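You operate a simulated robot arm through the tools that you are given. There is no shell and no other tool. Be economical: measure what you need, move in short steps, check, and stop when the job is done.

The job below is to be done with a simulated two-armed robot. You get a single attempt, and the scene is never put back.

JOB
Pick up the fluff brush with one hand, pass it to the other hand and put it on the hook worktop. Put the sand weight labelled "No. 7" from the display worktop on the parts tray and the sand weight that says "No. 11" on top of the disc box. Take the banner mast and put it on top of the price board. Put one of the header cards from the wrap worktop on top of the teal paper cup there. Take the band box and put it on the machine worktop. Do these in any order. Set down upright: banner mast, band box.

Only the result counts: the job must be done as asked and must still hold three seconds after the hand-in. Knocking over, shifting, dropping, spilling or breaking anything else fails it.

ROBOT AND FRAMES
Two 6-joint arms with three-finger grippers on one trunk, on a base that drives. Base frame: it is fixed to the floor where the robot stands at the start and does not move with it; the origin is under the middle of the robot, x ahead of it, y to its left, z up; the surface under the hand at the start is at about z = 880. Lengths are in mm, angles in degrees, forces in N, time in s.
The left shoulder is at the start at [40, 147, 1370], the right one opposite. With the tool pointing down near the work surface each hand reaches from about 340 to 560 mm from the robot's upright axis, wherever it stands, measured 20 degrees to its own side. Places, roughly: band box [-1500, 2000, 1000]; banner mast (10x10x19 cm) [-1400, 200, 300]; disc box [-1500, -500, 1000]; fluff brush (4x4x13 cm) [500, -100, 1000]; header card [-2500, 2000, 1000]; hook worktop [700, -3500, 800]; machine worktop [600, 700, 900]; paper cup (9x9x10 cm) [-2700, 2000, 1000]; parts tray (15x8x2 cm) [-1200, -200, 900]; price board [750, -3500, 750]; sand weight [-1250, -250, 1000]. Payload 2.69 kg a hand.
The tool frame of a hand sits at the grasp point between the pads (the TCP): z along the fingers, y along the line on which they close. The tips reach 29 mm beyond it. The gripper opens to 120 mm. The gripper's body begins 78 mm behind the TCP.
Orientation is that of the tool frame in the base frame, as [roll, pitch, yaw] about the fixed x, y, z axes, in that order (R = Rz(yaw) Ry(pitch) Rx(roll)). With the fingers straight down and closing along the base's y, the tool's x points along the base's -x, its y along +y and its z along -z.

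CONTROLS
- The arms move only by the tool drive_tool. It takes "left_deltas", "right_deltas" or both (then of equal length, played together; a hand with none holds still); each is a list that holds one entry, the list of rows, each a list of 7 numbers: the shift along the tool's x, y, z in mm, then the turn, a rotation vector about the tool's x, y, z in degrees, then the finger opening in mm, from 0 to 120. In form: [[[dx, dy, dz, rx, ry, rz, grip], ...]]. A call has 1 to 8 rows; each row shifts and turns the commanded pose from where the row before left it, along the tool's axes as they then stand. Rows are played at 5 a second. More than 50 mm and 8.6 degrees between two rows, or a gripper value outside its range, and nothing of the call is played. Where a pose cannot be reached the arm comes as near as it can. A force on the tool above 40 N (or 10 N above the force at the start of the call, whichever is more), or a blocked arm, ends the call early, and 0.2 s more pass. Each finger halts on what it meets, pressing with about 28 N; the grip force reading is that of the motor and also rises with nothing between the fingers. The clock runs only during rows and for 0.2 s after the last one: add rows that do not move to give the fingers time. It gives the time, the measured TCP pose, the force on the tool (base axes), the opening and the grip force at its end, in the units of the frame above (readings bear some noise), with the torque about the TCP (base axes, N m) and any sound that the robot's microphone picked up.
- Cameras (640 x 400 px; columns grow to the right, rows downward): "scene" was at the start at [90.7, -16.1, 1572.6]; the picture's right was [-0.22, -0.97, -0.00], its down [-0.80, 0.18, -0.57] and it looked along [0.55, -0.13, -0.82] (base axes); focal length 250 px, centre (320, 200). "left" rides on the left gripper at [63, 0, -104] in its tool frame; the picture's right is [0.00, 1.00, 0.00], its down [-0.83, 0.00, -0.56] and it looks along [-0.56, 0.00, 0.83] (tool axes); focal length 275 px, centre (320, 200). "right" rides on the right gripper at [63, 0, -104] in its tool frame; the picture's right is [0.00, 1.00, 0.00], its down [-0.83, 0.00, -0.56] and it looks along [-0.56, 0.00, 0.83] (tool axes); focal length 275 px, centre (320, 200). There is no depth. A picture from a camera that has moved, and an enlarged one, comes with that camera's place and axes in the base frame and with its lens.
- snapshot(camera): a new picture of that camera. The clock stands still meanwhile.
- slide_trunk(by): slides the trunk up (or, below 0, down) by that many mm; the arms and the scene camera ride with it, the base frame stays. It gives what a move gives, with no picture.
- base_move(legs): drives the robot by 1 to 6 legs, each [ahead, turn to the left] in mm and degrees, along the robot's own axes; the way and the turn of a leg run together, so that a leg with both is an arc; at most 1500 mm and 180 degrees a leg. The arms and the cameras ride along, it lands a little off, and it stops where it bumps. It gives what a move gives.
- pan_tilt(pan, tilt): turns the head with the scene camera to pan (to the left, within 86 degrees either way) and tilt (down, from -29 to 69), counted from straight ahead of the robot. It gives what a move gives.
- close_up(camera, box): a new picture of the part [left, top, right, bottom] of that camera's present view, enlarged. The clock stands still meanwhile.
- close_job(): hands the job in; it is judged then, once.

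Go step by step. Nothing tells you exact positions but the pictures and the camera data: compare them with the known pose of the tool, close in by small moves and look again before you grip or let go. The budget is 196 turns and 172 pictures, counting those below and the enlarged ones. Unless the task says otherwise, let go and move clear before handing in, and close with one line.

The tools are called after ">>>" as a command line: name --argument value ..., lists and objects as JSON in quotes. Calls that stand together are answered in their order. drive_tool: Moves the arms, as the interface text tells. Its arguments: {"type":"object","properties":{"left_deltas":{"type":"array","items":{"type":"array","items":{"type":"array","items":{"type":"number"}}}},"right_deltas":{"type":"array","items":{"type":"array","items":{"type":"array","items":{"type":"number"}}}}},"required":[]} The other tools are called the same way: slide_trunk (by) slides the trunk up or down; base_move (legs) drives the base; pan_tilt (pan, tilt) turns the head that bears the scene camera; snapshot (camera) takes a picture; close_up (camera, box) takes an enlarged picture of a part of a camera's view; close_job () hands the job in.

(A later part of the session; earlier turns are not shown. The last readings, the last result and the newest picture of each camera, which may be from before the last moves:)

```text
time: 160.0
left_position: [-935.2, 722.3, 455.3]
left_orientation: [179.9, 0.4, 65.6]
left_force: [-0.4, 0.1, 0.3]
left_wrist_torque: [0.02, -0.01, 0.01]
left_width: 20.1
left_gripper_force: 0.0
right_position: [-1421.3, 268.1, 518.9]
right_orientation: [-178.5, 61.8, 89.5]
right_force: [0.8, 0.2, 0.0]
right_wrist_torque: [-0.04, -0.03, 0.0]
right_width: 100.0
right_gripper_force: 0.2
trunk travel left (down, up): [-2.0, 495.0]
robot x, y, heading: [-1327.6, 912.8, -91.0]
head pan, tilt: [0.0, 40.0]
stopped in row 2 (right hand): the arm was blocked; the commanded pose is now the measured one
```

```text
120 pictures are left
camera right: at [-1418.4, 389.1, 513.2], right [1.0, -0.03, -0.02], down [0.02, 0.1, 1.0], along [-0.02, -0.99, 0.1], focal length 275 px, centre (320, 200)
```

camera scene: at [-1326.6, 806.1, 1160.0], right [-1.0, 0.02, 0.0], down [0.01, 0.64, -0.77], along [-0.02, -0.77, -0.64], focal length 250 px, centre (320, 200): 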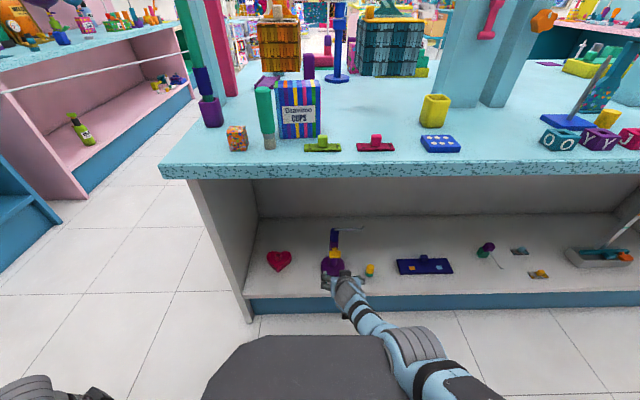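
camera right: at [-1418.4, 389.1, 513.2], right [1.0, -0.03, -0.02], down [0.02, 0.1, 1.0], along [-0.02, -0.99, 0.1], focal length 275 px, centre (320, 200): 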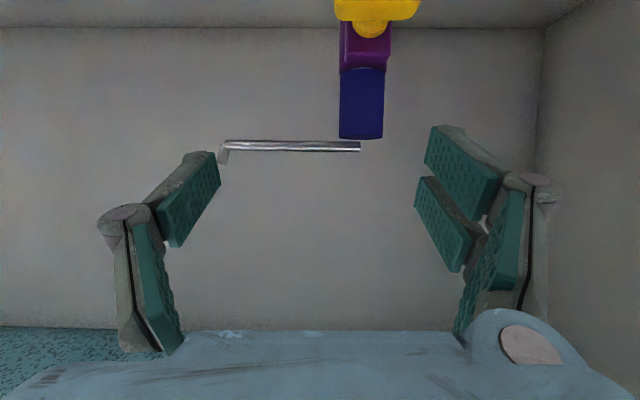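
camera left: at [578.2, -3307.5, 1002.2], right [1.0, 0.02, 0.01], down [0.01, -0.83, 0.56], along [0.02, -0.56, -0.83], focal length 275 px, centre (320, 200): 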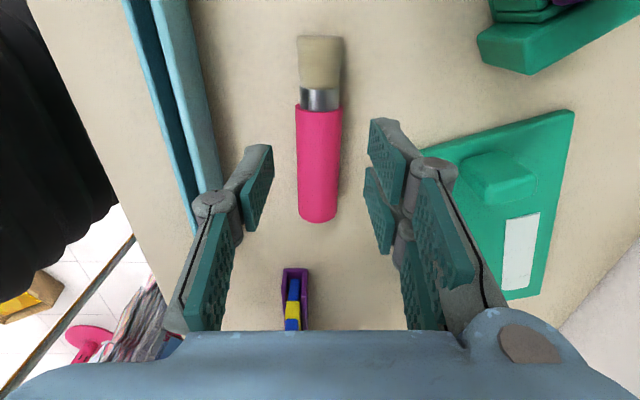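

The elbow caught again and the hand swung up, but the mast is untouched. I'll back the base off, then bring the hand down along an extended arc at about 57° pitch.

>>> base_move --legs '[[-280, 0]]'

>>> drive_tool --right_deltas '[[[40, 0, 0, 0, 1, 0, 100], [40, 0, 0, 0, 1, 0, 100], [40, 0, -5, 0, 1, 0, 100], [40, 0, -5, 0, 1, 0, 100], [40, 0, -5, 0, 1, 0, 100], [0, 0, 0, 0, 0, 0, 100]]]'

```text
time: 161.9
left_position: [-928.3, 1005.3, 455.6]
left_orientation: [179.8, 0.6, 65.7]
left_force: [0.0, 0.9, -0.3]
left_wrist_torque: [-0.01, 0.0, -0.02]
left_width: 19.8
left_gripper_force: 0.1
right_position: [-1413.9, 549.8, 520.7]
right_orientation: [-178.6, 62.0, 89.7]
right_force: [0.3, -0.1, -0.2]
right_wrist_torque: [0.03, -0.04, 0.02]
right_width: 99.6
right_gripper_force: 0.0
trunk travel left (down, up): [-2.0, 495.0]
robot x, y, heading: [-1320.9, 1196.7, -91.2]
head pan, tilt: [0.0, 40.0]
```

```text
time: 162.8
left_position: [-928.3, 1005.7, 454.8]
left_orientation: [179.9, 0.4, 65.7]
left_force: [0.1, 0.3, -0.5]
left_wrist_torque: [-0.01, 0.02, 0.03]
left_width: 19.6
left_gripper_force: 0.0
right_position: [-1409.1, 546.4, 508.5]
right_orientation: [-179.2, 68.4, 89.3]
right_force: [0.7, 0.5, -0.8]
right_wrist_torque: [-0.03, 0.0, -0.02]
right_width: 99.8
right_gripper_force: 0.0
trunk travel left (down, up): [-2.0, 495.0]
robot x, y, heading: [-1318.2, 1191.2, -91.0]
head pan, tilt: [0.0, 40.0]
stopped in row 4 (right hand): the arm was blocked; the commanded pose is now the measured one
```

>>> slide_trunk --by 180

>>> drive_tool --right_deltas '[[[0, 0, 0, -1, 6, 0, 100], [0, 0, 0, 0, 6, 0, 100], [0, 0, 0, 0, 6, 0, 100], [20, 5, 20, 0, 0, 0, 100], [25, 5, 25, 0, 0, 0, 100], [0, 0, 0, 0, 0, 0, 100]]]'

>>> drive_tool --right_deltas '[[[25, 0, 25, 0, 0, 0, 100], [25, 0, 25, 0, 0, 0, 100], [25, 0, 25, 0, 0, 0, 100], [0, 0, 0, 0, 0, 0, 100]]]'

```text
time: 164.8
left_position: [-928.4, 1005.8, 635.0]
left_orientation: [179.8, 0.5, 65.7]
left_force: [0.0, -0.9, 0.8]
left_wrist_torque: [-0.01, -0.04, 0.01]
left_width: 19.9
left_gripper_force: 0.1
right_position: [-1409.5, 548.5, 686.1]
right_orientation: [-179.2, 68.2, 89.5]
right_force: [-0.1, -0.5, -0.1]
right_wrist_torque: [0.02, 0.0, -0.03]
right_width: 100.1
right_gripper_force: 0.0
trunk travel left (down, up): [-182.0, 315.0]
robot x, y, heading: [-1317.1, 1188.7, -91.2]
head pan, tilt: [0.0, 40.0]
```

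```text
time: 166.2
left_position: [-927.2, 1006.4, 634.9]
left_orientation: [179.8, 0.6, 65.7]
left_force: [0.5, -0.2, -0.1]
left_wrist_torque: [0.0, 0.01, 0.02]
left_width: 20.0
left_gripper_force: 0.1
right_position: [-1403.1, 545.3, 645.5]
right_orientation: [179.8, 50.1, 89.5]
right_force: [0.2, -0.4, 0.8]
right_wrist_torque: [0.03, 0.01, 0.03]
right_width: 99.9
right_gripper_force: 0.2
right hand out of reach, approached as far as the arm can: row 5
trunk travel left (down, up): [-182.0, 315.0]
robot x, y, heading: [-1317.8, 1195.7, -91.0]
head pan, tilt: [0.0, 40.0]
```

```text
time: 167.2
left_position: [-927.8, 1006.0, 635.1]
left_orientation: [179.8, 0.5, 65.7]
left_force: [0.2, -0.8, 0.9]
left_wrist_torque: [0.0, -0.01, -0.02]
left_width: 19.9
left_gripper_force: 0.0
right_position: [-1397.3, 572.3, 609.0]
right_orientation: [179.9, 50.2, 89.3]
right_force: [0.0, 0.3, 0.5]
right_wrist_torque: [-0.01, 0.01, 0.0]
right_width: 100.0
right_gripper_force: 0.1
right hand out of reach, approached as far as the arm can: row 1, 2, 3
trunk travel left (down, up): [-182.0, 315.0]
robot x, y, heading: [-1319.9, 1192.5, -91.0]
head pan, tilt: [0.0, 40.0]
```

>>> drive_tool --right_deltas '[[[36, 0, 4, 0, 0, 0, 100], [36, 0, 4, 0, 0, 0, 100], [36, 0, 4, 0, 0, 0, 100], [0, 0, 0, 0, 0, 0, 100]]]'

>>> slide_trunk --by -180

```text
time: 168.2
left_position: [-928.5, 1004.9, 634.7]
left_orientation: [179.8, 0.5, 65.7]
left_force: [-0.4, -0.4, 0.2]
left_wrist_torque: [0.02, -0.02, -0.03]
left_width: 19.9
left_gripper_force: 0.1
right_position: [-1383.6, 638.0, 538.2]
right_orientation: [179.7, 50.2, 89.3]
right_force: [-0.2, -0.2, 0.1]
right_wrist_torque: [0.01, -0.01, 0.01]
right_width: 100.3
right_gripper_force: 0.1
right hand out of reach, approached as far as the arm can: row 1, 2, 3
trunk travel left (down, up): [-182.0, 315.0]
robot x, y, heading: [-1318.7, 1193.0, -91.2]
head pan, tilt: [0.0, 40.0]
```

```text
time: 170.2
left_position: [-927.8, 1006.5, 455.8]
left_orientation: [179.8, 0.5, 65.7]
left_force: [-0.3, -0.7, -0.3]
left_wrist_torque: [-0.02, -0.01, -0.01]
left_width: 20.0
left_gripper_force: 0.1
right_position: [-1385.3, 635.7, 361.5]
right_orientation: [179.8, 50.4, 89.4]
right_force: [0.7, 0.3, -0.1]
right_wrist_torque: [0.01, 0.0, 0.03]
right_width: 100.0
right_gripper_force: 0.0
trunk travel left (down, up): [-2.0, 495.0]
robot x, y, heading: [-1322.3, 1191.5, -91.0]
head pan, tilt: [0.0, 40.0]
```

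Extended posture works. A bit further down and slightly more pitch.

>>> drive_tool --right_deltas '[[[25, -3, 2, 0, 0, 0, 100], [25, -3, 2, 0, -2, 0, 100], [0, 0, 0, 0, -2, 0, 100], [0, 0, 0, 0, 0, 0, 100]]]'

>>> snapshot --camera "right"

```text
time: 171.3
left_position: [-928.5, 1006.4, 453.7]
left_orientation: [179.8, 0.4, 65.6]
left_force: [0.9, 0.0, -0.3]
left_wrist_torque: [0.01, 0.0, 0.01]
left_width: 20.1
left_gripper_force: 0.1
right_position: [-1387.2, 602.0, 406.7]
right_orientation: [-179.7, 62.1, 89.6]
right_force: [0.1, 0.0, -0.3]
right_wrist_torque: [-0.01, 0.01, 0.0]
right_width: 99.8
right_gripper_force: 0.0
right hand out of reach, approached as far as the arm can: row 1, 2, 3
trunk travel left (down, up): [-2.0, 495.0]
robot x, y, heading: [-1319.7, 1193.9, -91.1]
head pan, tilt: [0.0, 40.0]
stopped in row 4 (right hand): the arm was blocked; the commanded pose is now the measured one
```

```text
119 pictures are left
camera right: at [-1384.4, 723.2, 401.0], right [1.0, -0.01, -0.01], down [0.01, 0.1, 0.99], along [-0.01, -0.99, 0.1], focal length 275 px, centre (320, 200)
```

right: 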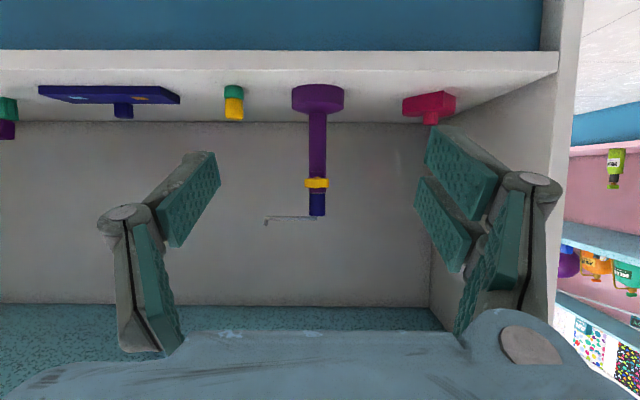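

Blocked again near full extension. My line to the mast is inboard of the right shoulder, so I'll raise the trunk and shift the base east so that the mast is about 200 mm to my right, the natural zone for this arm.

>>> slide_trunk --by 200

>>> base_move --legs '[[0, 91], [135, 0], [0, -90]]'

>>> drive_tool --right_deltas '[[[0, -40, -20, 0, 2, 0, 100], [0, -40, -20, 0, 2, 0, 100], [0, -30, -20, 0, 2, 0, 100], [0, 0, 0, 0, 0, 0, 100]]]'

>>> pan_tilt --pan -30 --tilt 60

>>> snapshot --camera "scene"

```text
time: 173.4
left_position: [-928.0, 1006.3, 655.7]
left_orientation: [179.7, 0.5, 65.7]
left_force: [-0.3, 0.5, 0.1]
left_wrist_torque: [0.01, -0.01, 0.01]
left_width: 20.1
left_gripper_force: 0.0
right_position: [-1386.3, 603.5, 606.2]
right_orientation: [-179.7, 61.9, 89.6]
right_force: [-0.3, -0.1, 0.0]
right_wrist_torque: [-0.01, 0.04, -0.01]
right_width: 100.0
right_gripper_force: 0.1
trunk travel left (down, up): [-202.0, 295.0]
robot x, y, heading: [-1319.4, 1194.5, -91.3]
head pan, tilt: [0.0, 40.0]
```

```text
time: 182.4
left_position: [-784.9, 1021.7, 655.6]
left_orientation: [179.8, 0.4, 68.1]
left_force: [0.6, 0.5, 0.6]
left_wrist_torque: [-0.03, 0.04, 0.01]
left_width: 20.1
left_gripper_force: 0.0
right_position: [-1225.1, 600.1, 606.6]
right_orientation: [-179.8, 61.9, 92.0]
right_force: [-0.3, -0.8, -0.7]
right_wrist_torque: [0.0, 0.01, -0.02]
right_width: 100.1
right_gripper_force: 0.1
trunk travel left (down, up): [-202.0, 295.0]
robot x, y, heading: [-1183.7, 1192.9, -88.8]
head pan, tilt: [0.0, 40.0]
```

```text
time: 183.4
left_position: [-785.3, 1021.9, 655.1]
left_orientation: [179.8, 0.5, 68.1]
left_force: [0.7, -0.2, -0.3]
left_wrist_torque: [0.02, 0.0, 0.0]
left_width: 19.8
left_gripper_force: 0.1
right_position: [-1326.6, 642.4, 628.4]
right_orientation: [-179.9, 55.9, 92.0]
right_force: [0.2, 0.0, -0.8]
right_wrist_torque: [-0.01, -0.04, -0.01]
right_width: 100.0
right_gripper_force: 0.0
right hand out of reach, approached as far as the arm can: row 1
trunk travel left (down, up): [-202.0, 295.0]
robot x, y, heading: [-1181.8, 1192.6, -88.5]
head pan, tilt: [0.0, 40.0]
```

```text
time: 184.3
left_position: [-785.2, 1022.5, 654.2]
left_orientation: [179.7, 0.6, 68.2]
left_force: [0.2, -1.1, -0.8]
left_wrist_torque: [-0.01, -0.01, -0.02]
left_width: 20.2
left_gripper_force: 0.0
right_position: [-1327.0, 641.7, 629.3]
right_orientation: [-179.7, 55.9, 92.0]
right_force: [-0.2, 0.5, 0.5]
right_wrist_torque: [0.02, 0.01, -0.02]
right_width: 100.4
right_gripper_force: 0.0
trunk travel left (down, up): [-202.0, 295.0]
robot x, y, heading: [-1181.6, 1194.0, -88.6]
head pan, tilt: [-30.0, 60.0]
```

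```text
118 pictures are left
camera scene: at [-1214.3, 1114.9, 1272.9], right [-0.88, 0.48, 0.0], down [0.42, 0.76, -0.5], along [-0.24, -0.44, -0.87], focal length 250 px, centre (320, 200)
```

scene: 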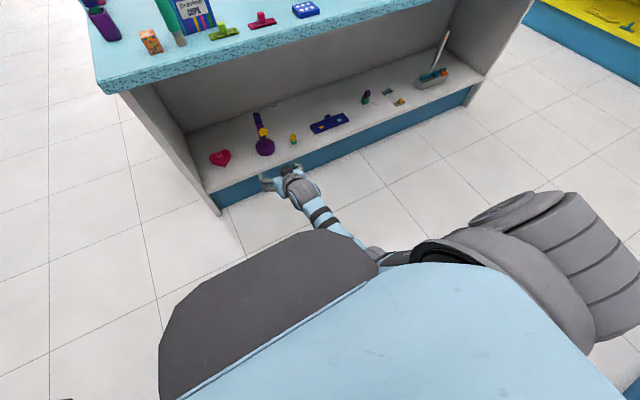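

>>> drive_tool --right_deltas '[[[35, -22, 4, 0, 0, 0, 100], [35, -22, 4, 0, 0, 0, 100], [35, -22, 3, 0, 0, 0, 100], [0, 0, 0, 0, 0, 0, 100]]]'

>>> slide_trunk --by -198

```text
time: 185.3
left_position: [-785.2, 1022.1, 654.6]
left_orientation: [179.8, 0.5, 68.2]
left_force: [-0.7, 0.0, -1.3]
left_wrist_torque: [0.02, -0.01, 0.01]
left_width: 20.3
left_gripper_force: 0.1
right_position: [-1396.8, 689.7, 533.2]
right_orientation: [-179.7, 55.9, 92.0]
right_force: [-0.2, 0.0, -0.3]
right_wrist_torque: [0.02, 0.03, 0.01]
right_width: 100.1
right_gripper_force: 0.0
trunk travel left (down, up): [-202.0, 295.0]
robot x, y, heading: [-1182.1, 1192.2, -88.6]
head pan, tilt: [-30.0, 60.0]
```

```text
time: 187.5
left_position: [-785.5, 1022.2, 457.0]
left_orientation: [179.7, 0.6, 68.1]
left_force: [-0.2, 0.4, -0.9]
left_wrist_torque: [-0.01, 0.01, 0.0]
left_width: 20.1
left_gripper_force: 0.1
right_position: [-1395.0, 689.6, 335.6]
right_orientation: [-179.6, 55.9, 92.0]
right_force: [-0.4, 0.4, 0.1]
right_wrist_torque: [-0.01, 0.01, 0.01]
right_width: 100.2
right_gripper_force: 0.1
trunk travel left (down, up): [-4.0, 493.0]
robot x, y, heading: [-1182.8, 1193.4, -88.5]
head pan, tilt: [-30.0, 60.0]
```

That pose works: TCP at [-1395, 690, 336], in line with the mast post. Driving the base straight in most of the way.

>>> base_move --legs '[[200, -1.5], [215, 0]]'

>>> snapshot --camera "right"

```text
time: 190.3
left_position: [-788.3, 597.6, 457.6]
left_orientation: [179.8, 0.4, 66.7]
left_force: [-0.7, -1.2, 0.1]
left_wrist_torque: [-0.02, 0.03, 0.0]
left_width: 20.1
left_gripper_force: 0.0
right_position: [-1407.1, 280.3, 335.5]
right_orientation: [-179.8, 55.9, 90.5]
right_force: [0.6, -0.3, -0.1]
right_wrist_torque: [0.03, -0.02, 0.01]
right_width: 100.1
right_gripper_force: 0.1
trunk travel left (down, up): [-4.0, 493.0]
robot x, y, heading: [-1186.6, 783.0, -90.1]
head pan, tilt: [-30.0, 60.0]
```

```text
117 pictures are left
camera right: at [-1407.6, 402.2, 342.9], right [1.0, 0.01, -0.01], down [0.01, -0.01, 1.0], along [0.01, -1.0, -0.01], focal length 275 px, centre (320, 200)
```

right: 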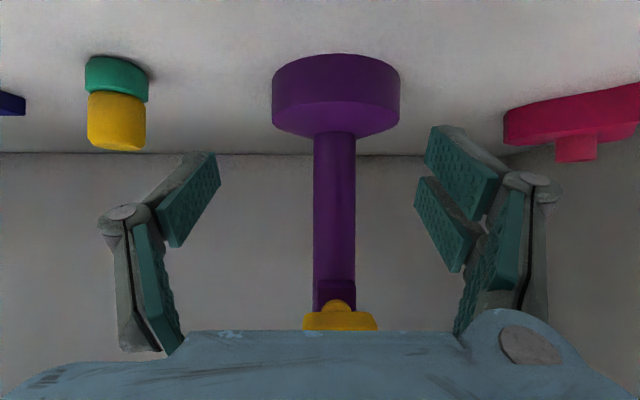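

The post is centred 14 mm to my left of the hand's centre line, so I'll correct that and then drive the base the remaining ~97 mm.

>>> drive_tool --right_deltas '[[[0, 14, 0, 0, 0, 0, 100], [0, 0, 0, 0, 0, 0, 100]]]'

>>> base_move --legs '[[92, 0]]'

>>> snapshot --camera "right"

```text
time: 190.9
left_position: [-788.8, 597.5, 456.6]
left_orientation: [179.8, 0.6, 66.6]
left_force: [-0.2, -0.1, 0.3]
left_wrist_torque: [-0.01, 0.01, 0.0]
left_width: 20.0
left_gripper_force: 0.0
right_position: [-1393.3, 280.7, 335.7]
right_orientation: [-179.7, 55.9, 90.5]
right_force: [0.1, 0.6, -0.4]
right_wrist_torque: [0.01, 0.03, 0.0]
right_width: 100.2
right_gripper_force: 0.1
trunk travel left (down, up): [-4.0, 493.0]
robot x, y, heading: [-1180.4, 778.6, -90.0]
head pan, tilt: [-30.0, 60.0]
```

```text
time: 192.1
left_position: [-789.8, 505.3, 457.0]
left_orientation: [179.7, 0.5, 66.6]
left_force: [0.3, -0.8, 0.4]
left_wrist_torque: [0.04, -0.02, 0.0]
left_width: 20.1
left_gripper_force: 0.1
right_position: [-1393.4, 186.7, 336.9]
right_orientation: [-179.7, 56.0, 90.5]
right_force: [1.2, 4.6, 3.5]
right_wrist_torque: [-0.21, 0.0, 0.0]
right_width: 99.8
right_gripper_force: 0.0
trunk travel left (down, up): [-4.0, 493.0]
robot x, y, heading: [-1182.9, 688.6, -90.2]
head pan, tilt: [-30.0, 60.0]
```

```text
116 pictures are left
camera right: at [-1393.9, 309.0, 343.2], right [1.0, 0.01, -0.01], down [0.01, 0.0, 1.0], along [0.01, -1.0, 0.0], focal length 275 px, centre (320, 200)
```

right: 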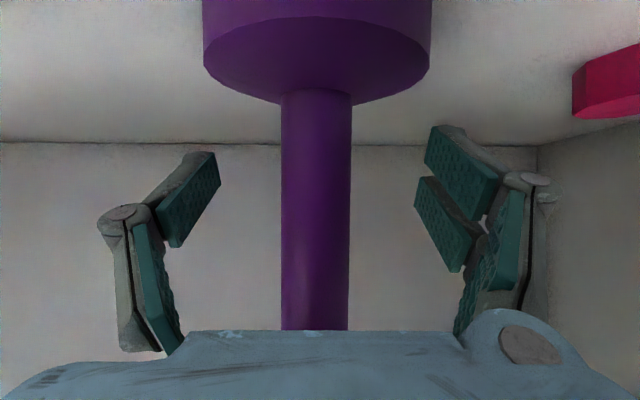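

There's a light contact (about 5 N), likely the palm near the clamp. I'll ease back 5 mm and close on the post.

>>> drive_tool --right_deltas '[[[3, -1, -4, 0, 0, 0, 100], [0, 0, 0, 0, 0, 0, 70], [0, 0, 0, 0, 0, 0, 50], [0, 0, 0, 0, 0, 0, 38], [0, 0, 0, 0, 0, 0, 25], [0, 0, 0, 0, 0, 0, 25]]]'

>>> snapshot --camera "right"

```text
time: 193.5
left_position: [-789.8, 505.0, 457.6]
left_orientation: [179.8, 0.5, 66.5]
left_force: [-0.3, 0.2, -1.3]
left_wrist_torque: [0.0, -0.02, -0.02]
left_width: 20.1
left_gripper_force: 0.0
right_position: [-1395.1, 193.1, 337.2]
right_orientation: [-179.7, 56.0, 90.5]
right_force: [1.1, 2.6, 0.5]
right_wrist_torque: [-0.17, 0.0, -0.02]
right_width: 33.4
right_gripper_force: 28.3
trunk travel left (down, up): [-4.0, 493.0]
robot x, y, heading: [-1183.1, 682.4, -90.3]
head pan, tilt: [-30.0, 60.0]
```

```text
115 pictures are left
camera right: at [-1395.5, 313.8, 343.1], right [1.0, 0.01, -0.01], down [0.01, 0.0, 1.0], along [0.01, -1.0, 0.0], focal length 275 px, centre (320, 200)
```

right: 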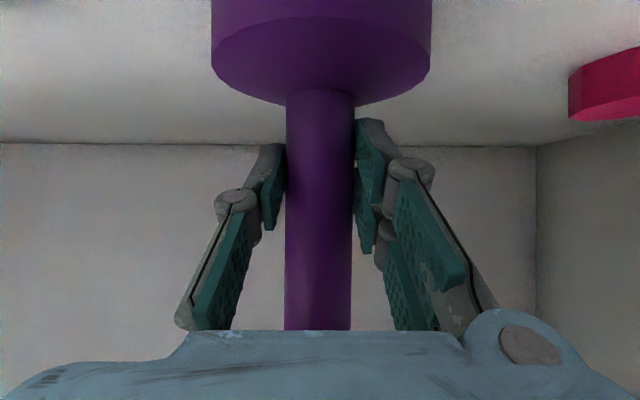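

Gripped on the purple post (33 mm). Lifting with the trunk a little.

>>> slide_trunk --by 40

>>> snapshot --camera "right"

>>> snapshot --camera "scene"

```text
time: 194.3
left_position: [-789.9, 504.4, 494.7]
left_orientation: [179.8, 0.4, 66.6]
left_force: [1.0, -0.4, -0.5]
left_wrist_torque: [0.04, -0.03, 0.03]
left_width: 20.0
left_gripper_force: 0.0
right_position: [-1394.3, 191.0, 375.0]
right_orientation: [-179.8, 55.8, 90.5]
right_force: [0.5, 0.1, -8.7]
right_wrist_torque: [0.09, 0.01, 0.03]
right_width: 33.3
right_gripper_force: 27.7
trunk travel left (down, up): [-44.0, 453.0]
robot x, y, heading: [-1183.2, 689.9, -90.4]
head pan, tilt: [-30.0, 60.0]
```

```text
114 pictures are left
camera right: at [-1395.6, 313.6, 381.0], right [1.0, 0.01, -0.01], down [0.01, -0.01, 1.0], along [0.01, -1.0, -0.01], focal length 275 px, centre (320, 200)
```

right: 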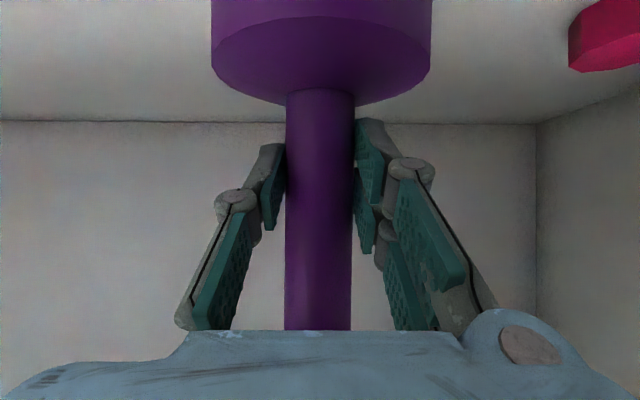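

```text
113 pictures are left
camera scene: at [-1215.8, 607.5, 1113.4], right [-0.86, 0.5, 0.0], down [0.44, 0.75, -0.5], along [-0.25, -0.43, -0.87], focal length 250 px, centre (320, 200)
```

scene: 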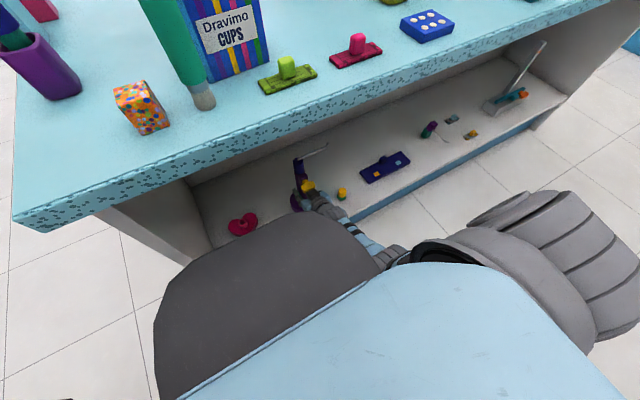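

The mast is lifted cleanly (about 0.9 kg). I'll back out, raise the trunk, and drive to the aisle and down toward the hook worktop.

>>> base_move --legs '[[-520, 0]]'

>>> slide_trunk --by 400

>>> snapshot --camera "right"

```text
time: 197.3
left_position: [-787.5, 1023.9, 495.7]
left_orientation: [179.7, 0.5, 66.3]
left_force: [0.0, -0.2, -0.3]
left_wrist_torque: [-0.04, 0.02, 0.0]
left_width: 20.4
left_gripper_force: 0.0
right_position: [-1395.4, 713.7, 373.8]
right_orientation: [-179.8, 55.8, 90.2]
right_force: [0.1, 0.4, -8.5]
right_wrist_torque: [0.07, 0.0, -0.02]
right_width: 33.2
right_gripper_force: 28.5
trunk travel left (down, up): [-44.0, 453.0]
robot x, y, heading: [-1178.5, 1202.6, -90.7]
head pan, tilt: [-30.0, 60.0]
```

```text
time: 201.2
left_position: [-786.7, 1023.2, 895.9]
left_orientation: [179.8, 0.4, 66.3]
left_force: [-0.9, 0.3, -0.2]
left_wrist_torque: [0.03, 0.0, 0.01]
left_width: 20.1
left_gripper_force: 0.1
right_position: [-1393.9, 712.7, 775.1]
right_orientation: [-179.9, 55.9, 90.3]
right_force: [0.3, 0.2, -8.1]
right_wrist_torque: [0.1, -0.01, 0.02]
right_width: 33.2
right_gripper_force: 28.3
trunk travel left (down, up): [-444.0, 53.0]
robot x, y, heading: [-1177.1, 1203.9, -90.5]
head pan, tilt: [-30.0, 60.0]
```

```text
112 pictures are left
camera right: at [-1394.7, 834.7, 782.3], right [1.0, 0.0, -0.01], down [0.01, -0.01, 1.0], along [0.0, -1.0, -0.01], focal length 275 px, centre (320, 200)
```

right: 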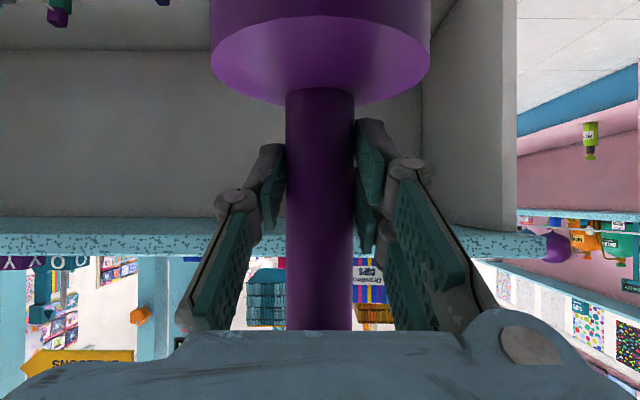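

>>> base_move --legs '[[0, 90.5], [690, 0], [0, -90], [1500, 0], [1500, 0], [1450, 0]]'

>>> snapshot --camera "right"

```text
time: 233.6
left_position: [-238.5, -3448.3, 896.5]
left_orientation: [179.7, 0.4, 64.7]
left_force: [0.1, -0.1, -0.7]
left_wrist_torque: [0.02, -0.03, -0.02]
left_width: 19.9
left_gripper_force: 0.1
right_position: [-854.0, -3740.3, 775.6]
right_orientation: [-179.8, 55.7, 88.5]
right_force: [-0.5, -0.3, -9.4]
right_wrist_torque: [0.11, -0.02, 0.01]
right_width: 33.6
right_gripper_force: 27.8
trunk travel left (down, up): [-444.0, 53.0]
robot x, y, heading: [-620.9, -3253.6, -92.1]
head pan, tilt: [-30.0, 60.0]
```

```text
111 pictures are left
camera right: at [-851.4, -3618.5, 782.5], right [1.0, -0.03, -0.01], down [0.01, -0.01, 1.0], along [-0.03, -1.0, -0.01], focal length 275 px, centre (320, 200)
```

right: 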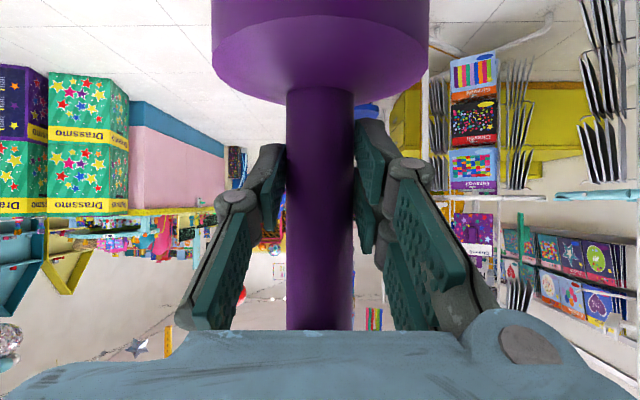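

>>> base_move --legs '[[0, 92]]'

>>> slide_trunk --by 53

>>> drive_tool --left_deltas '[[[-37, 27, -12, 0, 0, 0, 20], [-37, 27, -12, 0, 0, 0, 20], [-37, 27, -12, 0, 0, 0, 20], [-37, 27, -12, 0, 0, 0, 20], [-42, -23, -10, 0, 0, 0, 20], [-42, -23, -10, 0, 0, 0, 20], [-42, -23, -10, 0, 0, 0, 20], [0, 0, 0, 0, 0, 0, 20]]]' --right_deltas '[[[-39, 0, 5, 0, 0, 0, 25], [-39, 0, 5, 0, 0, 0, 25], [-39, 0, 5, 0, 0, 0, 25], [-39, 0, 5, 0, 0, 0, 25], [-39, 0, 5, 0, 0, 0, 25], [0, 0, 0, 6.2, 0, 4.2, 25], [0, 0, 0, 6.2, 0, 4.2, 25], [0, 0, 0, 0, 0, 0, 25]]]'

>>> pan_tilt --pan -10 --tilt 45

>>> snapshot --camera "scene"

```text
time: 238.0
left_position: [-459.2, -2854.2, 896.5]
left_orientation: [179.8, 0.3, 158.8]
left_force: [0.5, 0.4, -0.5]
left_wrist_torque: [0.0, 0.01, -0.01]
left_width: 20.2
left_gripper_force: 0.1
right_position: [-123.0, -3447.5, 773.9]
right_orientation: [-179.8, 55.9, -177.4]
right_force: [0.1, -0.2, -8.8]
right_wrist_torque: [0.01, 0.09, 0.03]
right_width: 33.5
right_gripper_force: 28.0
trunk travel left (down, up): [-444.0, 53.0]
robot x, y, heading: [-626.1, -3253.9, 2.1]
head pan, tilt: [-30.0, 60.0]
```

```text
time: 239.0
left_position: [-458.6, -2853.7, 948.2]
left_orientation: [179.8, 0.3, 158.8]
left_force: [0.0, -0.3, 0.5]
left_wrist_torque: [0.04, 0.02, 0.0]
left_width: 20.0
left_gripper_force: 0.0
right_position: [-123.3, -3446.2, 826.6]
right_orientation: [-179.8, 55.9, -177.3]
right_force: [0.8, 0.2, -8.5]
right_wrist_torque: [0.0, 0.09, 0.0]
right_width: 33.3
right_gripper_force: 27.1
trunk travel left (down, up): [-497.0, 0.0]
robot x, y, heading: [-626.6, -3254.7, 2.1]
head pan, tilt: [-30.0, 60.0]
```

```text
time: 240.8
left_position: [-182.2, -2913.9, 1017.3]
left_orientation: [179.8, 0.4, 158.7]
left_force: [0.8, -0.7, 0.9]
left_wrist_torque: [0.0, -0.01, 0.01]
left_width: 20.2
left_gripper_force: 0.1
left hand out of reach, approached as far as the arm can: row 7
right_position: [5.6, -3440.5, 973.9]
right_orientation: [-179.8, 55.8, 167.6]
right_force: [-0.6, -0.1, -8.5]
right_wrist_torque: [0.01, 0.09, -0.04]
right_width: 33.5
right_gripper_force: 28.4
trunk travel left (down, up): [-497.0, 0.0]
robot x, y, heading: [-627.7, -3251.6, 2.0]
head pan, tilt: [-30.0, 60.0]
```

```text
time: 241.6
left_position: [-182.7, -2913.1, 1018.1]
left_orientation: [179.8, 0.4, 158.8]
left_force: [0.7, -0.3, 0.3]
left_wrist_torque: [0.0, 0.01, 0.01]
left_width: 20.0
left_gripper_force: 0.1
right_position: [6.4, -3440.7, 974.0]
right_orientation: [-179.8, 55.9, 167.7]
right_force: [0.9, -0.7, -8.9]
right_wrist_torque: [0.06, 0.1, 0.02]
right_width: 33.2
right_gripper_force: 27.6
trunk travel left (down, up): [-497.0, 0.0]
robot x, y, heading: [-625.8, -3254.3, 2.3]
head pan, tilt: [-10.0, 45.0]
```

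```text
110 pictures are left
camera scene: at [-522.6, -3263.8, 1585.9], right [-0.14, -0.99, 0.0], down [-0.7, 0.1, -0.71], along [0.7, -0.1, -0.71], focal length 250 px, centre (320, 200)
```

scene: 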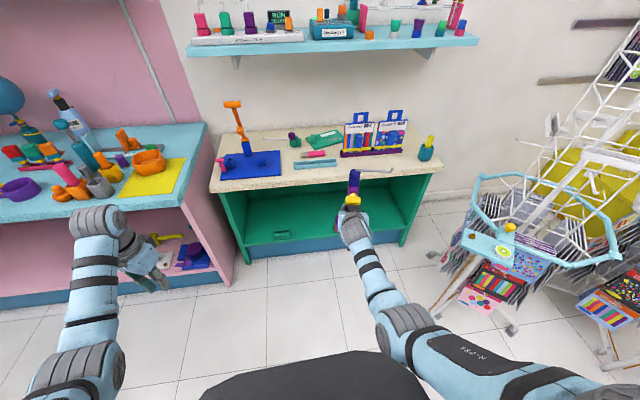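

The mast is upright and in good reach. I'll tuck the left hand to the front, align to heading 0, shift the mast slightly left to clear the packs, and approach.

>>> drive_tool --left_deltas '[[[-23, -38, 0, 0, 0, 0, 20], [-23, -38, 0, 0, 0, 0, 20], [-23, -38, 0, 0, 0, 0, 20], [-23, -38, 0, 0, 0, 0, 20], [-20, -35, 0, 0, 0, 0, 20], [0, 0, 0, 0, 0, 0, 20]]]' --right_deltas '[[[0, 15, 0, 0, 0, 0, 25], [0, 15, 0, 0, 0, 0, 25], [0, 0, 0, 0, 0, 0, 25], [0, 0, 0, 0, 0, 0, 25], [0, 0, 0, 0, 0, 0, 25], [0, 0, 0, 0, 0, 0, 25]]]'

>>> base_move --legs '[[0, -2.2], [450, 0]]'

>>> snapshot --camera "scene"

```text
time: 243.0
left_position: [-139.3, -3128.8, 1015.1]
left_orientation: [179.7, 0.3, 158.8]
left_force: [-0.5, 0.7, 0.1]
left_wrist_torque: [-0.02, 0.01, -0.01]
left_width: 19.9
left_gripper_force: 0.0
left hand out of reach, approached as far as the arm can: row 1
right_position: [15.1, -3410.9, 972.9]
right_orientation: [-179.7, 55.9, 167.7]
right_force: [-0.5, 0.4, -8.4]
right_wrist_torque: [0.02, 0.13, 0.03]
right_width: 33.3
right_gripper_force: 28.1
trunk travel left (down, up): [-497.0, 0.0]
robot x, y, heading: [-628.8, -3246.7, 2.2]
head pan, tilt: [-10.0, 45.0]
```

```text
time: 246.1
left_position: [313.2, -3150.6, 1016.0]
left_orientation: [179.8, 0.3, 156.4]
left_force: [-0.6, 0.8, 0.2]
left_wrist_torque: [0.02, -0.02, -0.02]
left_width: 19.9
left_gripper_force: 0.0
right_position: [457.2, -3439.0, 973.9]
right_orientation: [-180.0, 55.8, 165.4]
right_force: [-0.7, 0.0, -8.5]
right_wrist_torque: [0.06, 0.12, -0.01]
right_width: 33.3
right_gripper_force: 27.7
trunk travel left (down, up): [-497.0, 0.0]
robot x, y, heading: [-177.9, -3252.1, -0.3]
head pan, tilt: [-10.0, 45.0]
```

```text
109 pictures are left
camera scene: at [-74.9, -3270.0, 1586.2], right [-0.18, -0.98, 0.0], down [-0.7, 0.13, -0.71], along [0.7, -0.13, -0.71], focal length 250 px, centre (320, 200)
```

scene: 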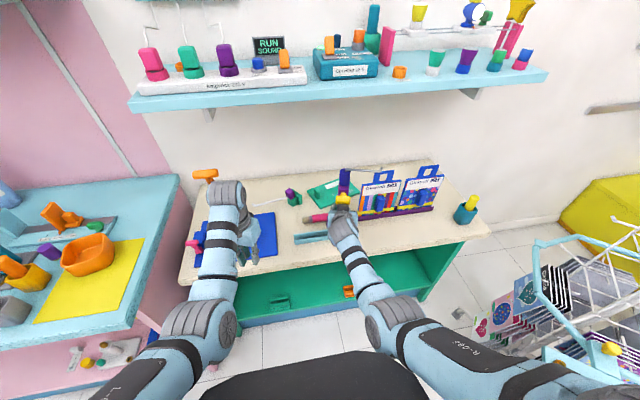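

>>> base_move --legs '[[170, 0]]'

>>> pan_tilt --pan -15 --tilt 45

>>> close_up --camera "scene" --box '[200, 120, 440, 270]'

>>> snapshot --camera "right"

```text
time: 247.6
left_position: [480.4, -3151.9, 1015.9]
left_orientation: [179.7, 0.5, 156.4]
left_force: [-0.3, 0.3, 0.7]
left_wrist_torque: [-0.01, 0.0, 0.0]
left_width: 20.1
left_gripper_force: 0.0
right_position: [623.9, -3440.3, 975.2]
right_orientation: [-179.8, 56.0, 165.3]
right_force: [0.0, 0.0, -9.3]
right_wrist_torque: [0.05, 0.13, -0.01]
right_width: 33.4
right_gripper_force: 28.3
trunk travel left (down, up): [-497.0, 0.0]
robot x, y, heading: [-10.4, -3253.6, -0.2]
head pan, tilt: [-10.0, 45.0]
```

```text
time: 248.2
left_position: [483.5, -3151.6, 1014.8]
left_orientation: [179.8, 0.4, 156.5]
left_force: [-0.8, 0.1, -1.3]
left_wrist_torque: [0.01, -0.01, 0.02]
left_width: 20.1
left_gripper_force: 0.1
right_position: [625.7, -3439.8, 971.6]
right_orientation: [-179.8, 55.8, 165.2]
right_force: [0.0, 0.7, -8.6]
right_wrist_torque: [0.04, 0.11, -0.01]
right_width: 33.5
right_gripper_force: 27.9
trunk travel left (down, up): [-497.0, 0.0]
robot x, y, heading: [-6.5, -3256.5, -0.2]
head pan, tilt: [-15.0, 45.0]
```

```text
2.67 times, centred on (320, 195) of scene
camera zoom: at [92.8, -3277.7, 1586.1], right [-0.26, -0.96, 0.0], down [-0.68, 0.19, -0.71], along [0.68, -0.19, -0.71], focal length 666 px, centre (320, 213)
```

zoom: 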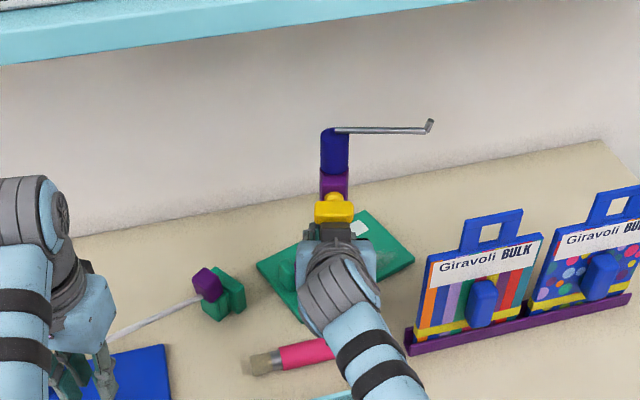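

```text
107 pictures are left
camera right: at [507.9, -3409.5, 980.3], right [0.25, 0.97, -0.01], down [0.01, 0.0, 1.0], along [0.97, -0.25, -0.01], focal length 275 px, centre (320, 200)
```

right: 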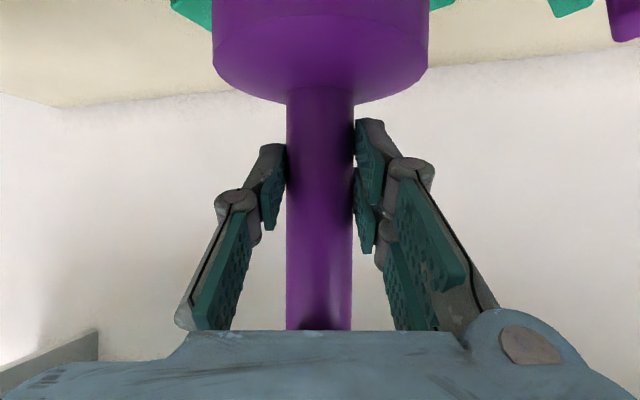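

Board corners refined: centre ≈[734,-3475], long axis toward -y. The target mast centre is [739,-3496], clear of the knob. Moving over it.

>>> base_move --legs '[[114, 0]]'

>>> drive_tool --right_deltas '[[[0, -27, 0, 0, 0, 0, 25], [0, -27, 0, 0, 0, 0, 25], [0, 0, 0, 0, 0, 0, 25]]]'

>>> close_up --camera "scene" --box '[200, 120, 440, 270]'

>>> snapshot --camera "right"

```text
time: 249.4
left_position: [586.8, -3152.8, 1020.4]
left_orientation: [179.5, 1.0, 156.3]
left_force: [1.4, -1.1, 0.0]
left_wrist_torque: [0.09, 0.1, 0.01]
left_width: 19.7
left_gripper_force: 0.0
right_position: [729.8, -3441.8, 979.4]
right_orientation: [179.8, 56.5, 165.1]
right_force: [0.9, -0.5, -10.5]
right_wrist_torque: [0.03, 0.12, -0.01]
right_width: 33.7
right_gripper_force: 27.5
trunk travel left (down, up): [-497.0, 0.0]
robot x, y, heading: [107.5, -3257.8, -0.2]
head pan, tilt: [-15.0, 45.0]
```

```text
time: 250.2
left_position: [591.0, -3153.1, 1018.2]
left_orientation: [179.7, 0.8, 156.4]
left_force: [-0.8, 0.0, 1.0]
left_wrist_torque: [-0.04, -0.06, -0.01]
left_width: 20.0
left_gripper_force: 0.0
right_position: [718.3, -3493.7, 976.6]
right_orientation: [-179.8, 56.0, 165.2]
right_force: [-0.1, -1.2, -8.1]
right_wrist_torque: [0.06, 0.11, -0.02]
right_width: 33.6
right_gripper_force: 28.0
trunk travel left (down, up): [-497.0, 0.0]
robot x, y, heading: [104.9, -3256.0, -0.5]
head pan, tilt: [-15.0, 45.0]
```

```text
2.67 times, centred on (320, 195) of scene
camera zoom: at [202.4, -3278.1, 1586.4], right [-0.26, -0.96, 0.0], down [-0.68, 0.19, -0.71], along [0.68, -0.19, -0.71], focal length 666 px, centre (320, 213)
```

zoom: 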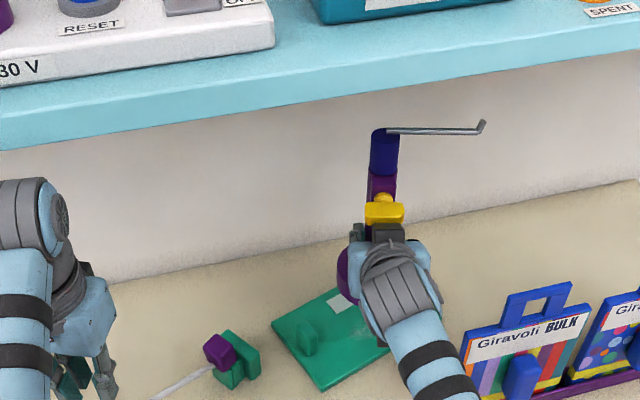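

```text
105 pictures are left
camera right: at [601.4, -3463.7, 983.1], right [0.25, 0.97, 0.0], down [0.0, 0.0, 1.0], along [0.97, -0.25, 0.0], focal length 275 px, centre (320, 200)
```

right: 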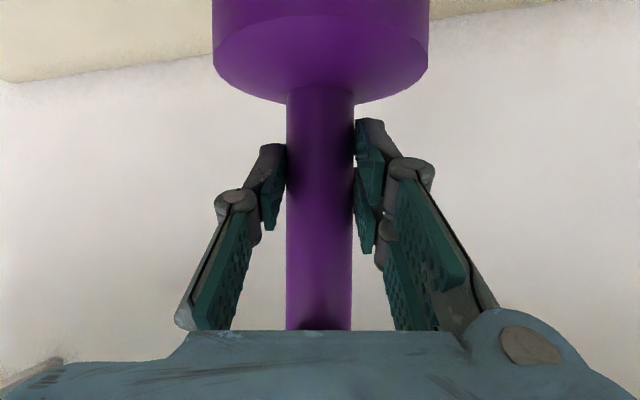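

Position is good. I'll nudge 7 mm forward, then lower with the trunk.

>>> drive_tool --right_deltas '[[[-4, 0, 6, 0, 0, 0, 25], [0, 0, 0, 0, 0, 0, 25]]]'

>>> slide_trunk --by -65

>>> close_up --camera "scene" --box '[240, 140, 400, 240]'

>>> snapshot --camera "left"

```text
time: 250.8
left_position: [592.7, -3154.5, 1018.7]
left_orientation: [179.8, 0.6, 156.4]
left_force: [-0.1, -0.3, -0.4]
left_wrist_torque: [0.02, -0.02, 0.03]
left_width: 19.8
left_gripper_force: 0.1
right_position: [727.5, -3498.0, 974.2]
right_orientation: [-179.8, 56.0, 165.1]
right_force: [-0.2, 0.2, -8.5]
right_wrist_torque: [0.02, 0.1, -0.01]
right_width: 33.5
right_gripper_force: 27.8
trunk travel left (down, up): [-497.0, 0.0]
robot x, y, heading: [104.2, -3254.8, -0.5]
head pan, tilt: [-15.0, 45.0]
```

```text
time: 251.9
left_position: [593.7, -3153.5, 951.6]
left_orientation: [179.8, 0.6, 156.4]
left_force: [0.1, 0.0, -0.6]
left_wrist_torque: [0.01, 0.03, 0.03]
left_width: 19.9
left_gripper_force: 0.0
right_position: [728.9, -3496.3, 909.9]
right_orientation: [-180.0, 55.9, 165.2]
right_force: [0.2, 0.1, -8.7]
right_wrist_torque: [0.04, 0.12, 0.0]
right_width: 33.2
right_gripper_force: 28.0
trunk travel left (down, up): [-432.0, 65.0]
robot x, y, heading: [107.9, -3260.3, -0.5]
head pan, tilt: [-15.0, 45.0]
```

```text
4.00 times, centred on (320, 190) of scene
camera zoom: at [208.5, -3278.6, 1521.5], right [-0.26, -0.96, 0.0], down [-0.68, 0.19, -0.71], along [0.68, -0.19, -0.71], focal length 999 px, centre (320, 240)
```

zoom: 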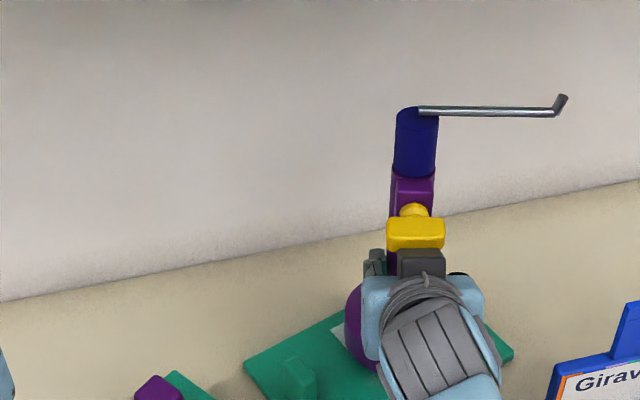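

```text
103 pictures are left
camera left: at [534.3, -3128.5, 1055.7], right [0.4, 0.91, 0.0], down [0.75, -0.34, 0.56], along [0.52, -0.23, -0.83], focal length 275 px, centre (320, 200)
```

left: 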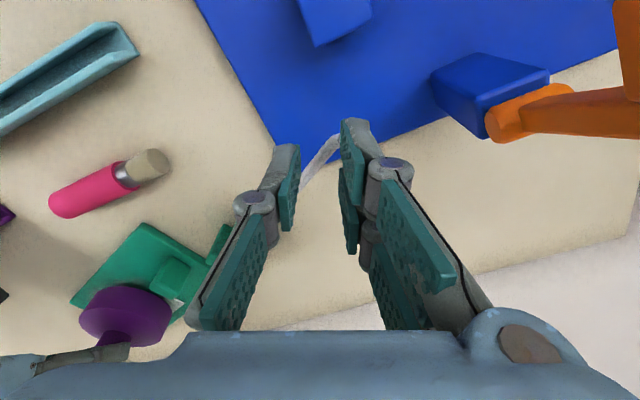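

The foot is over the board and clear of the knob. I'll descend in small steps and watch the force.

>>> drive_tool --right_deltas '[[[2.5, 0, 1.7, 0, 0, 0, 25], [2.5, 0, 1.7, 0, 0, 0, 25], [2.5, 0, 1.7, 0, 0, 0, 25], [0, 0, 0, 0, 0, 0, 25]]]'

>>> drive_tool --right_deltas '[[[1.7, 0, 1.1, 0, 0, 0, 25], [1.7, 0, 1.1, 0, 0, 0, 25], [0, 0, 0, 0, 0, 0, 25]]]'

```text
time: 252.9
left_position: [594.1, -3152.9, 953.1]
left_orientation: [179.8, 0.5, 156.4]
left_force: [-0.2, -0.1, 0.0]
left_wrist_torque: [0.01, -0.03, -0.02]
left_width: 20.2
left_gripper_force: 0.1
right_position: [728.9, -3496.1, 900.6]
right_orientation: [-179.9, 55.8, 165.2]
right_force: [-0.6, 0.4, -8.0]
right_wrist_torque: [0.04, 0.09, -0.01]
right_width: 33.6
right_gripper_force: 28.4
trunk travel left (down, up): [-432.0, 65.0]
robot x, y, heading: [111.3, -3256.6, -0.4]
head pan, tilt: [-15.0, 45.0]
```

```text
time: 253.7
left_position: [591.8, -3153.3, 953.6]
left_orientation: [179.8, 0.6, 156.4]
left_force: [-0.2, 0.0, -0.3]
left_wrist_torque: [0.02, -0.03, -0.01]
left_width: 20.0
left_gripper_force: 0.1
right_position: [729.2, -3494.2, 900.0]
right_orientation: [-179.9, 56.2, 165.2]
right_force: [2.8, -1.2, 2.3]
right_wrist_torque: [-0.3, -0.71, -0.09]
right_width: 33.4
right_gripper_force: 27.9
trunk travel left (down, up): [-432.0, 65.0]
robot x, y, heading: [111.1, -3257.9, -0.4]
head pan, tilt: [-15.0, 45.0]
```

Contact was felt at the foot's far edge. One more small press to seat it, then release gently.

>>> drive_tool --right_deltas '[[[1.2, 0, 0.8, 0, 0, 0, 25], [1.2, 0, 0.8, 0, 0, 0, 25], [0, 0, 0, 0, 0, 0, 25]]]'

>>> close_up --camera "scene" --box '[240, 140, 400, 240]'

>>> snapshot --camera "left"

```text
time: 254.5
left_position: [590.8, -3153.6, 954.3]
left_orientation: [179.8, 0.8, 156.4]
left_force: [-0.6, -0.8, -0.4]
left_wrist_torque: [-0.03, 0.03, 0.02]
left_width: 20.2
left_gripper_force: 0.0
right_position: [726.5, -3494.9, 899.2]
right_orientation: [-179.8, 56.4, 165.2]
right_force: [4.9, -3.4, 15.5]
right_wrist_torque: [-0.61, -1.82, -0.02]
right_width: 33.1
right_gripper_force: 28.5
trunk travel left (down, up): [-432.0, 65.0]
robot x, y, heading: [107.4, -3258.8, -0.3]
head pan, tilt: [-15.0, 45.0]
```

```text
4.00 times, centred on (320, 190) of scene
camera zoom: at [204.2, -3277.0, 1522.3], right [-0.26, -0.96, 0.0], down [-0.68, 0.19, -0.71], along [0.68, -0.19, -0.71], focal length 999 px, centre (320, 240)
```

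zoom: 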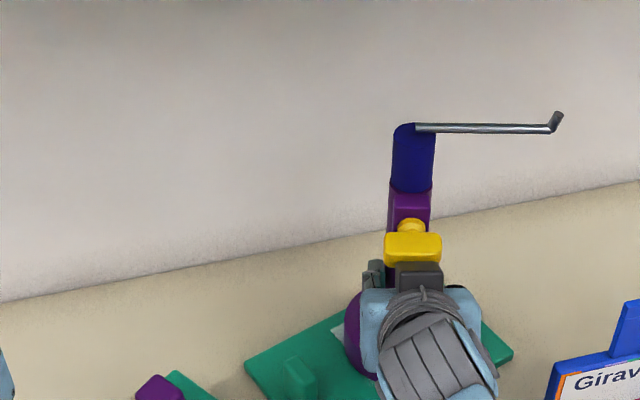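

```text
101 pictures are left
camera left: at [531.4, -3127.3, 1057.4], right [0.4, 0.91, 0.0], down [0.75, -0.34, 0.57], along [0.52, -0.23, -0.82], focal length 275 px, centre (320, 200)
```

left: 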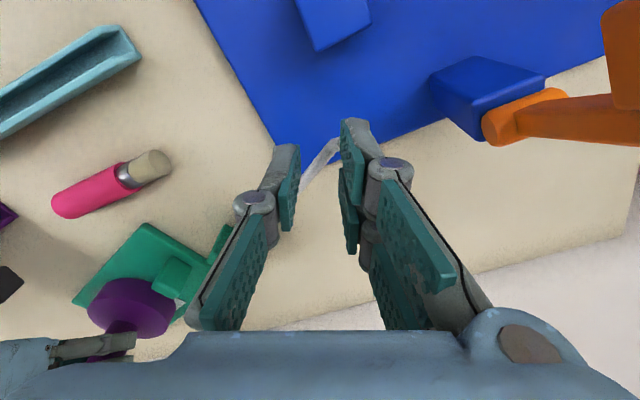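

Foot seated with about 24 N. Opening the fingers gradually.

>>> drive_tool --right_deltas '[[[-0.8, 0, -0.5, 0, 0, 0, 30], [0, 0, 0, 0, 0, 0, 34], [0, 0, 0, 0, 0, 0, 38], [0, 0, 0, 0, 0, 0, 50], [0, 0, 0, 0, 0, 0, 75], [0, 0, 0, 0, 0, 0, 90], [0, 0, 0, 0, 0, 0, 90]]]'

>>> snapshot --camera "right"

```text
time: 256.1
left_position: [592.3, -3152.7, 953.4]
left_orientation: [179.8, 0.7, 156.3]
left_force: [-0.5, 0.1, -0.1]
left_wrist_torque: [0.04, 0.02, 0.01]
left_width: 20.1
left_gripper_force: 0.0
right_position: [727.0, -3495.9, 897.0]
right_orientation: [-179.9, 56.1, 165.1]
right_force: [-1.6, 0.2, -0.6]
right_wrist_torque: [-0.02, -0.2, -0.01]
right_width: 90.3
right_gripper_force: 0.0
trunk travel left (down, up): [-432.0, 65.0]
robot x, y, heading: [103.0, -3258.7, -0.4]
head pan, tilt: [-15.0, 45.0]
```

```text
100 pictures are left
camera right: at [610.0, -3464.7, 903.1], right [0.25, 0.97, -0.01], down [0.0, 0.0, 1.0], along [0.97, -0.25, 0.0], focal length 275 px, centre (320, 200)
```

right: 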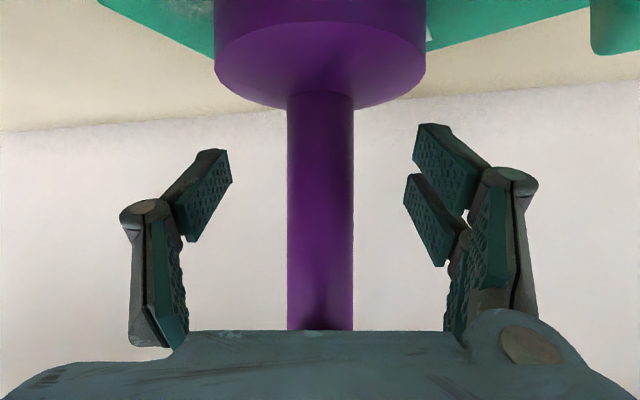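

The mast stands on its own. Withdrawing the hand straight back.

>>> drive_tool --right_deltas '[[[8, 0, -12, 0, 0, 0, 90], [14, 0, -20.5, 0, 0, 0, 90], [14, 0, -20.5, 0, 0, 0, 90], [14, 0, -20.5, 0, 0, 0, 90], [0, 0, 0, 0, 0, 0, 90]]]'

>>> snapshot --camera "right"

>>> snapshot --camera "scene"

```text
time: 257.3
left_position: [592.9, -3151.0, 953.0]
left_orientation: [179.8, 0.6, 156.4]
left_force: [-0.5, 0.7, 0.4]
left_wrist_torque: [-0.01, 0.01, 0.0]
left_width: 20.0
left_gripper_force: 0.0
right_position: [640.5, -3470.8, 896.6]
right_orientation: [-179.8, 56.0, 165.1]
right_force: [0.2, -0.5, 0.4]
right_wrist_torque: [-0.01, 0.0, 0.01]
right_width: 90.0
right_gripper_force: 0.1
trunk travel left (down, up): [-432.0, 65.0]
robot x, y, heading: [105.9, -3255.0, -0.2]
head pan, tilt: [-15.0, 45.0]
```

```text
99 pictures are left
camera right: at [523.3, -3440.5, 902.8], right [0.25, 0.97, -0.01], down [0.0, 0.0, 1.0], along [0.97, -0.25, 0.0], focal length 275 px, centre (320, 200)
```

right: 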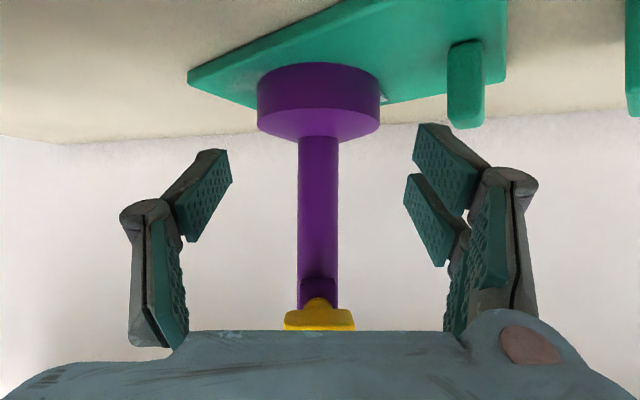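

```text
98 pictures are left
camera scene: at [206.7, -3277.9, 1522.0], right [-0.26, -0.96, 0.0], down [-0.68, 0.19, -0.71], along [0.68, -0.19, -0.71], focal length 250 px, centre (320, 200)
```

scene: 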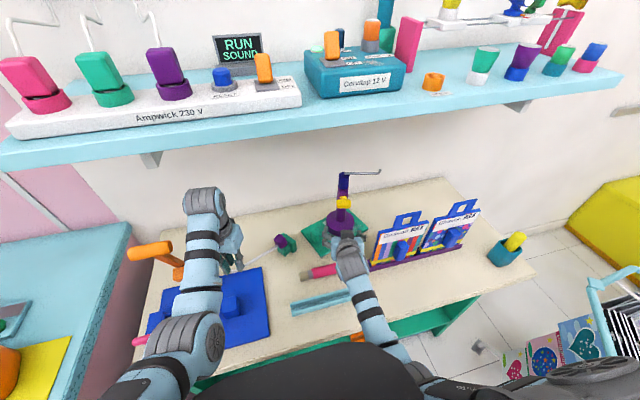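

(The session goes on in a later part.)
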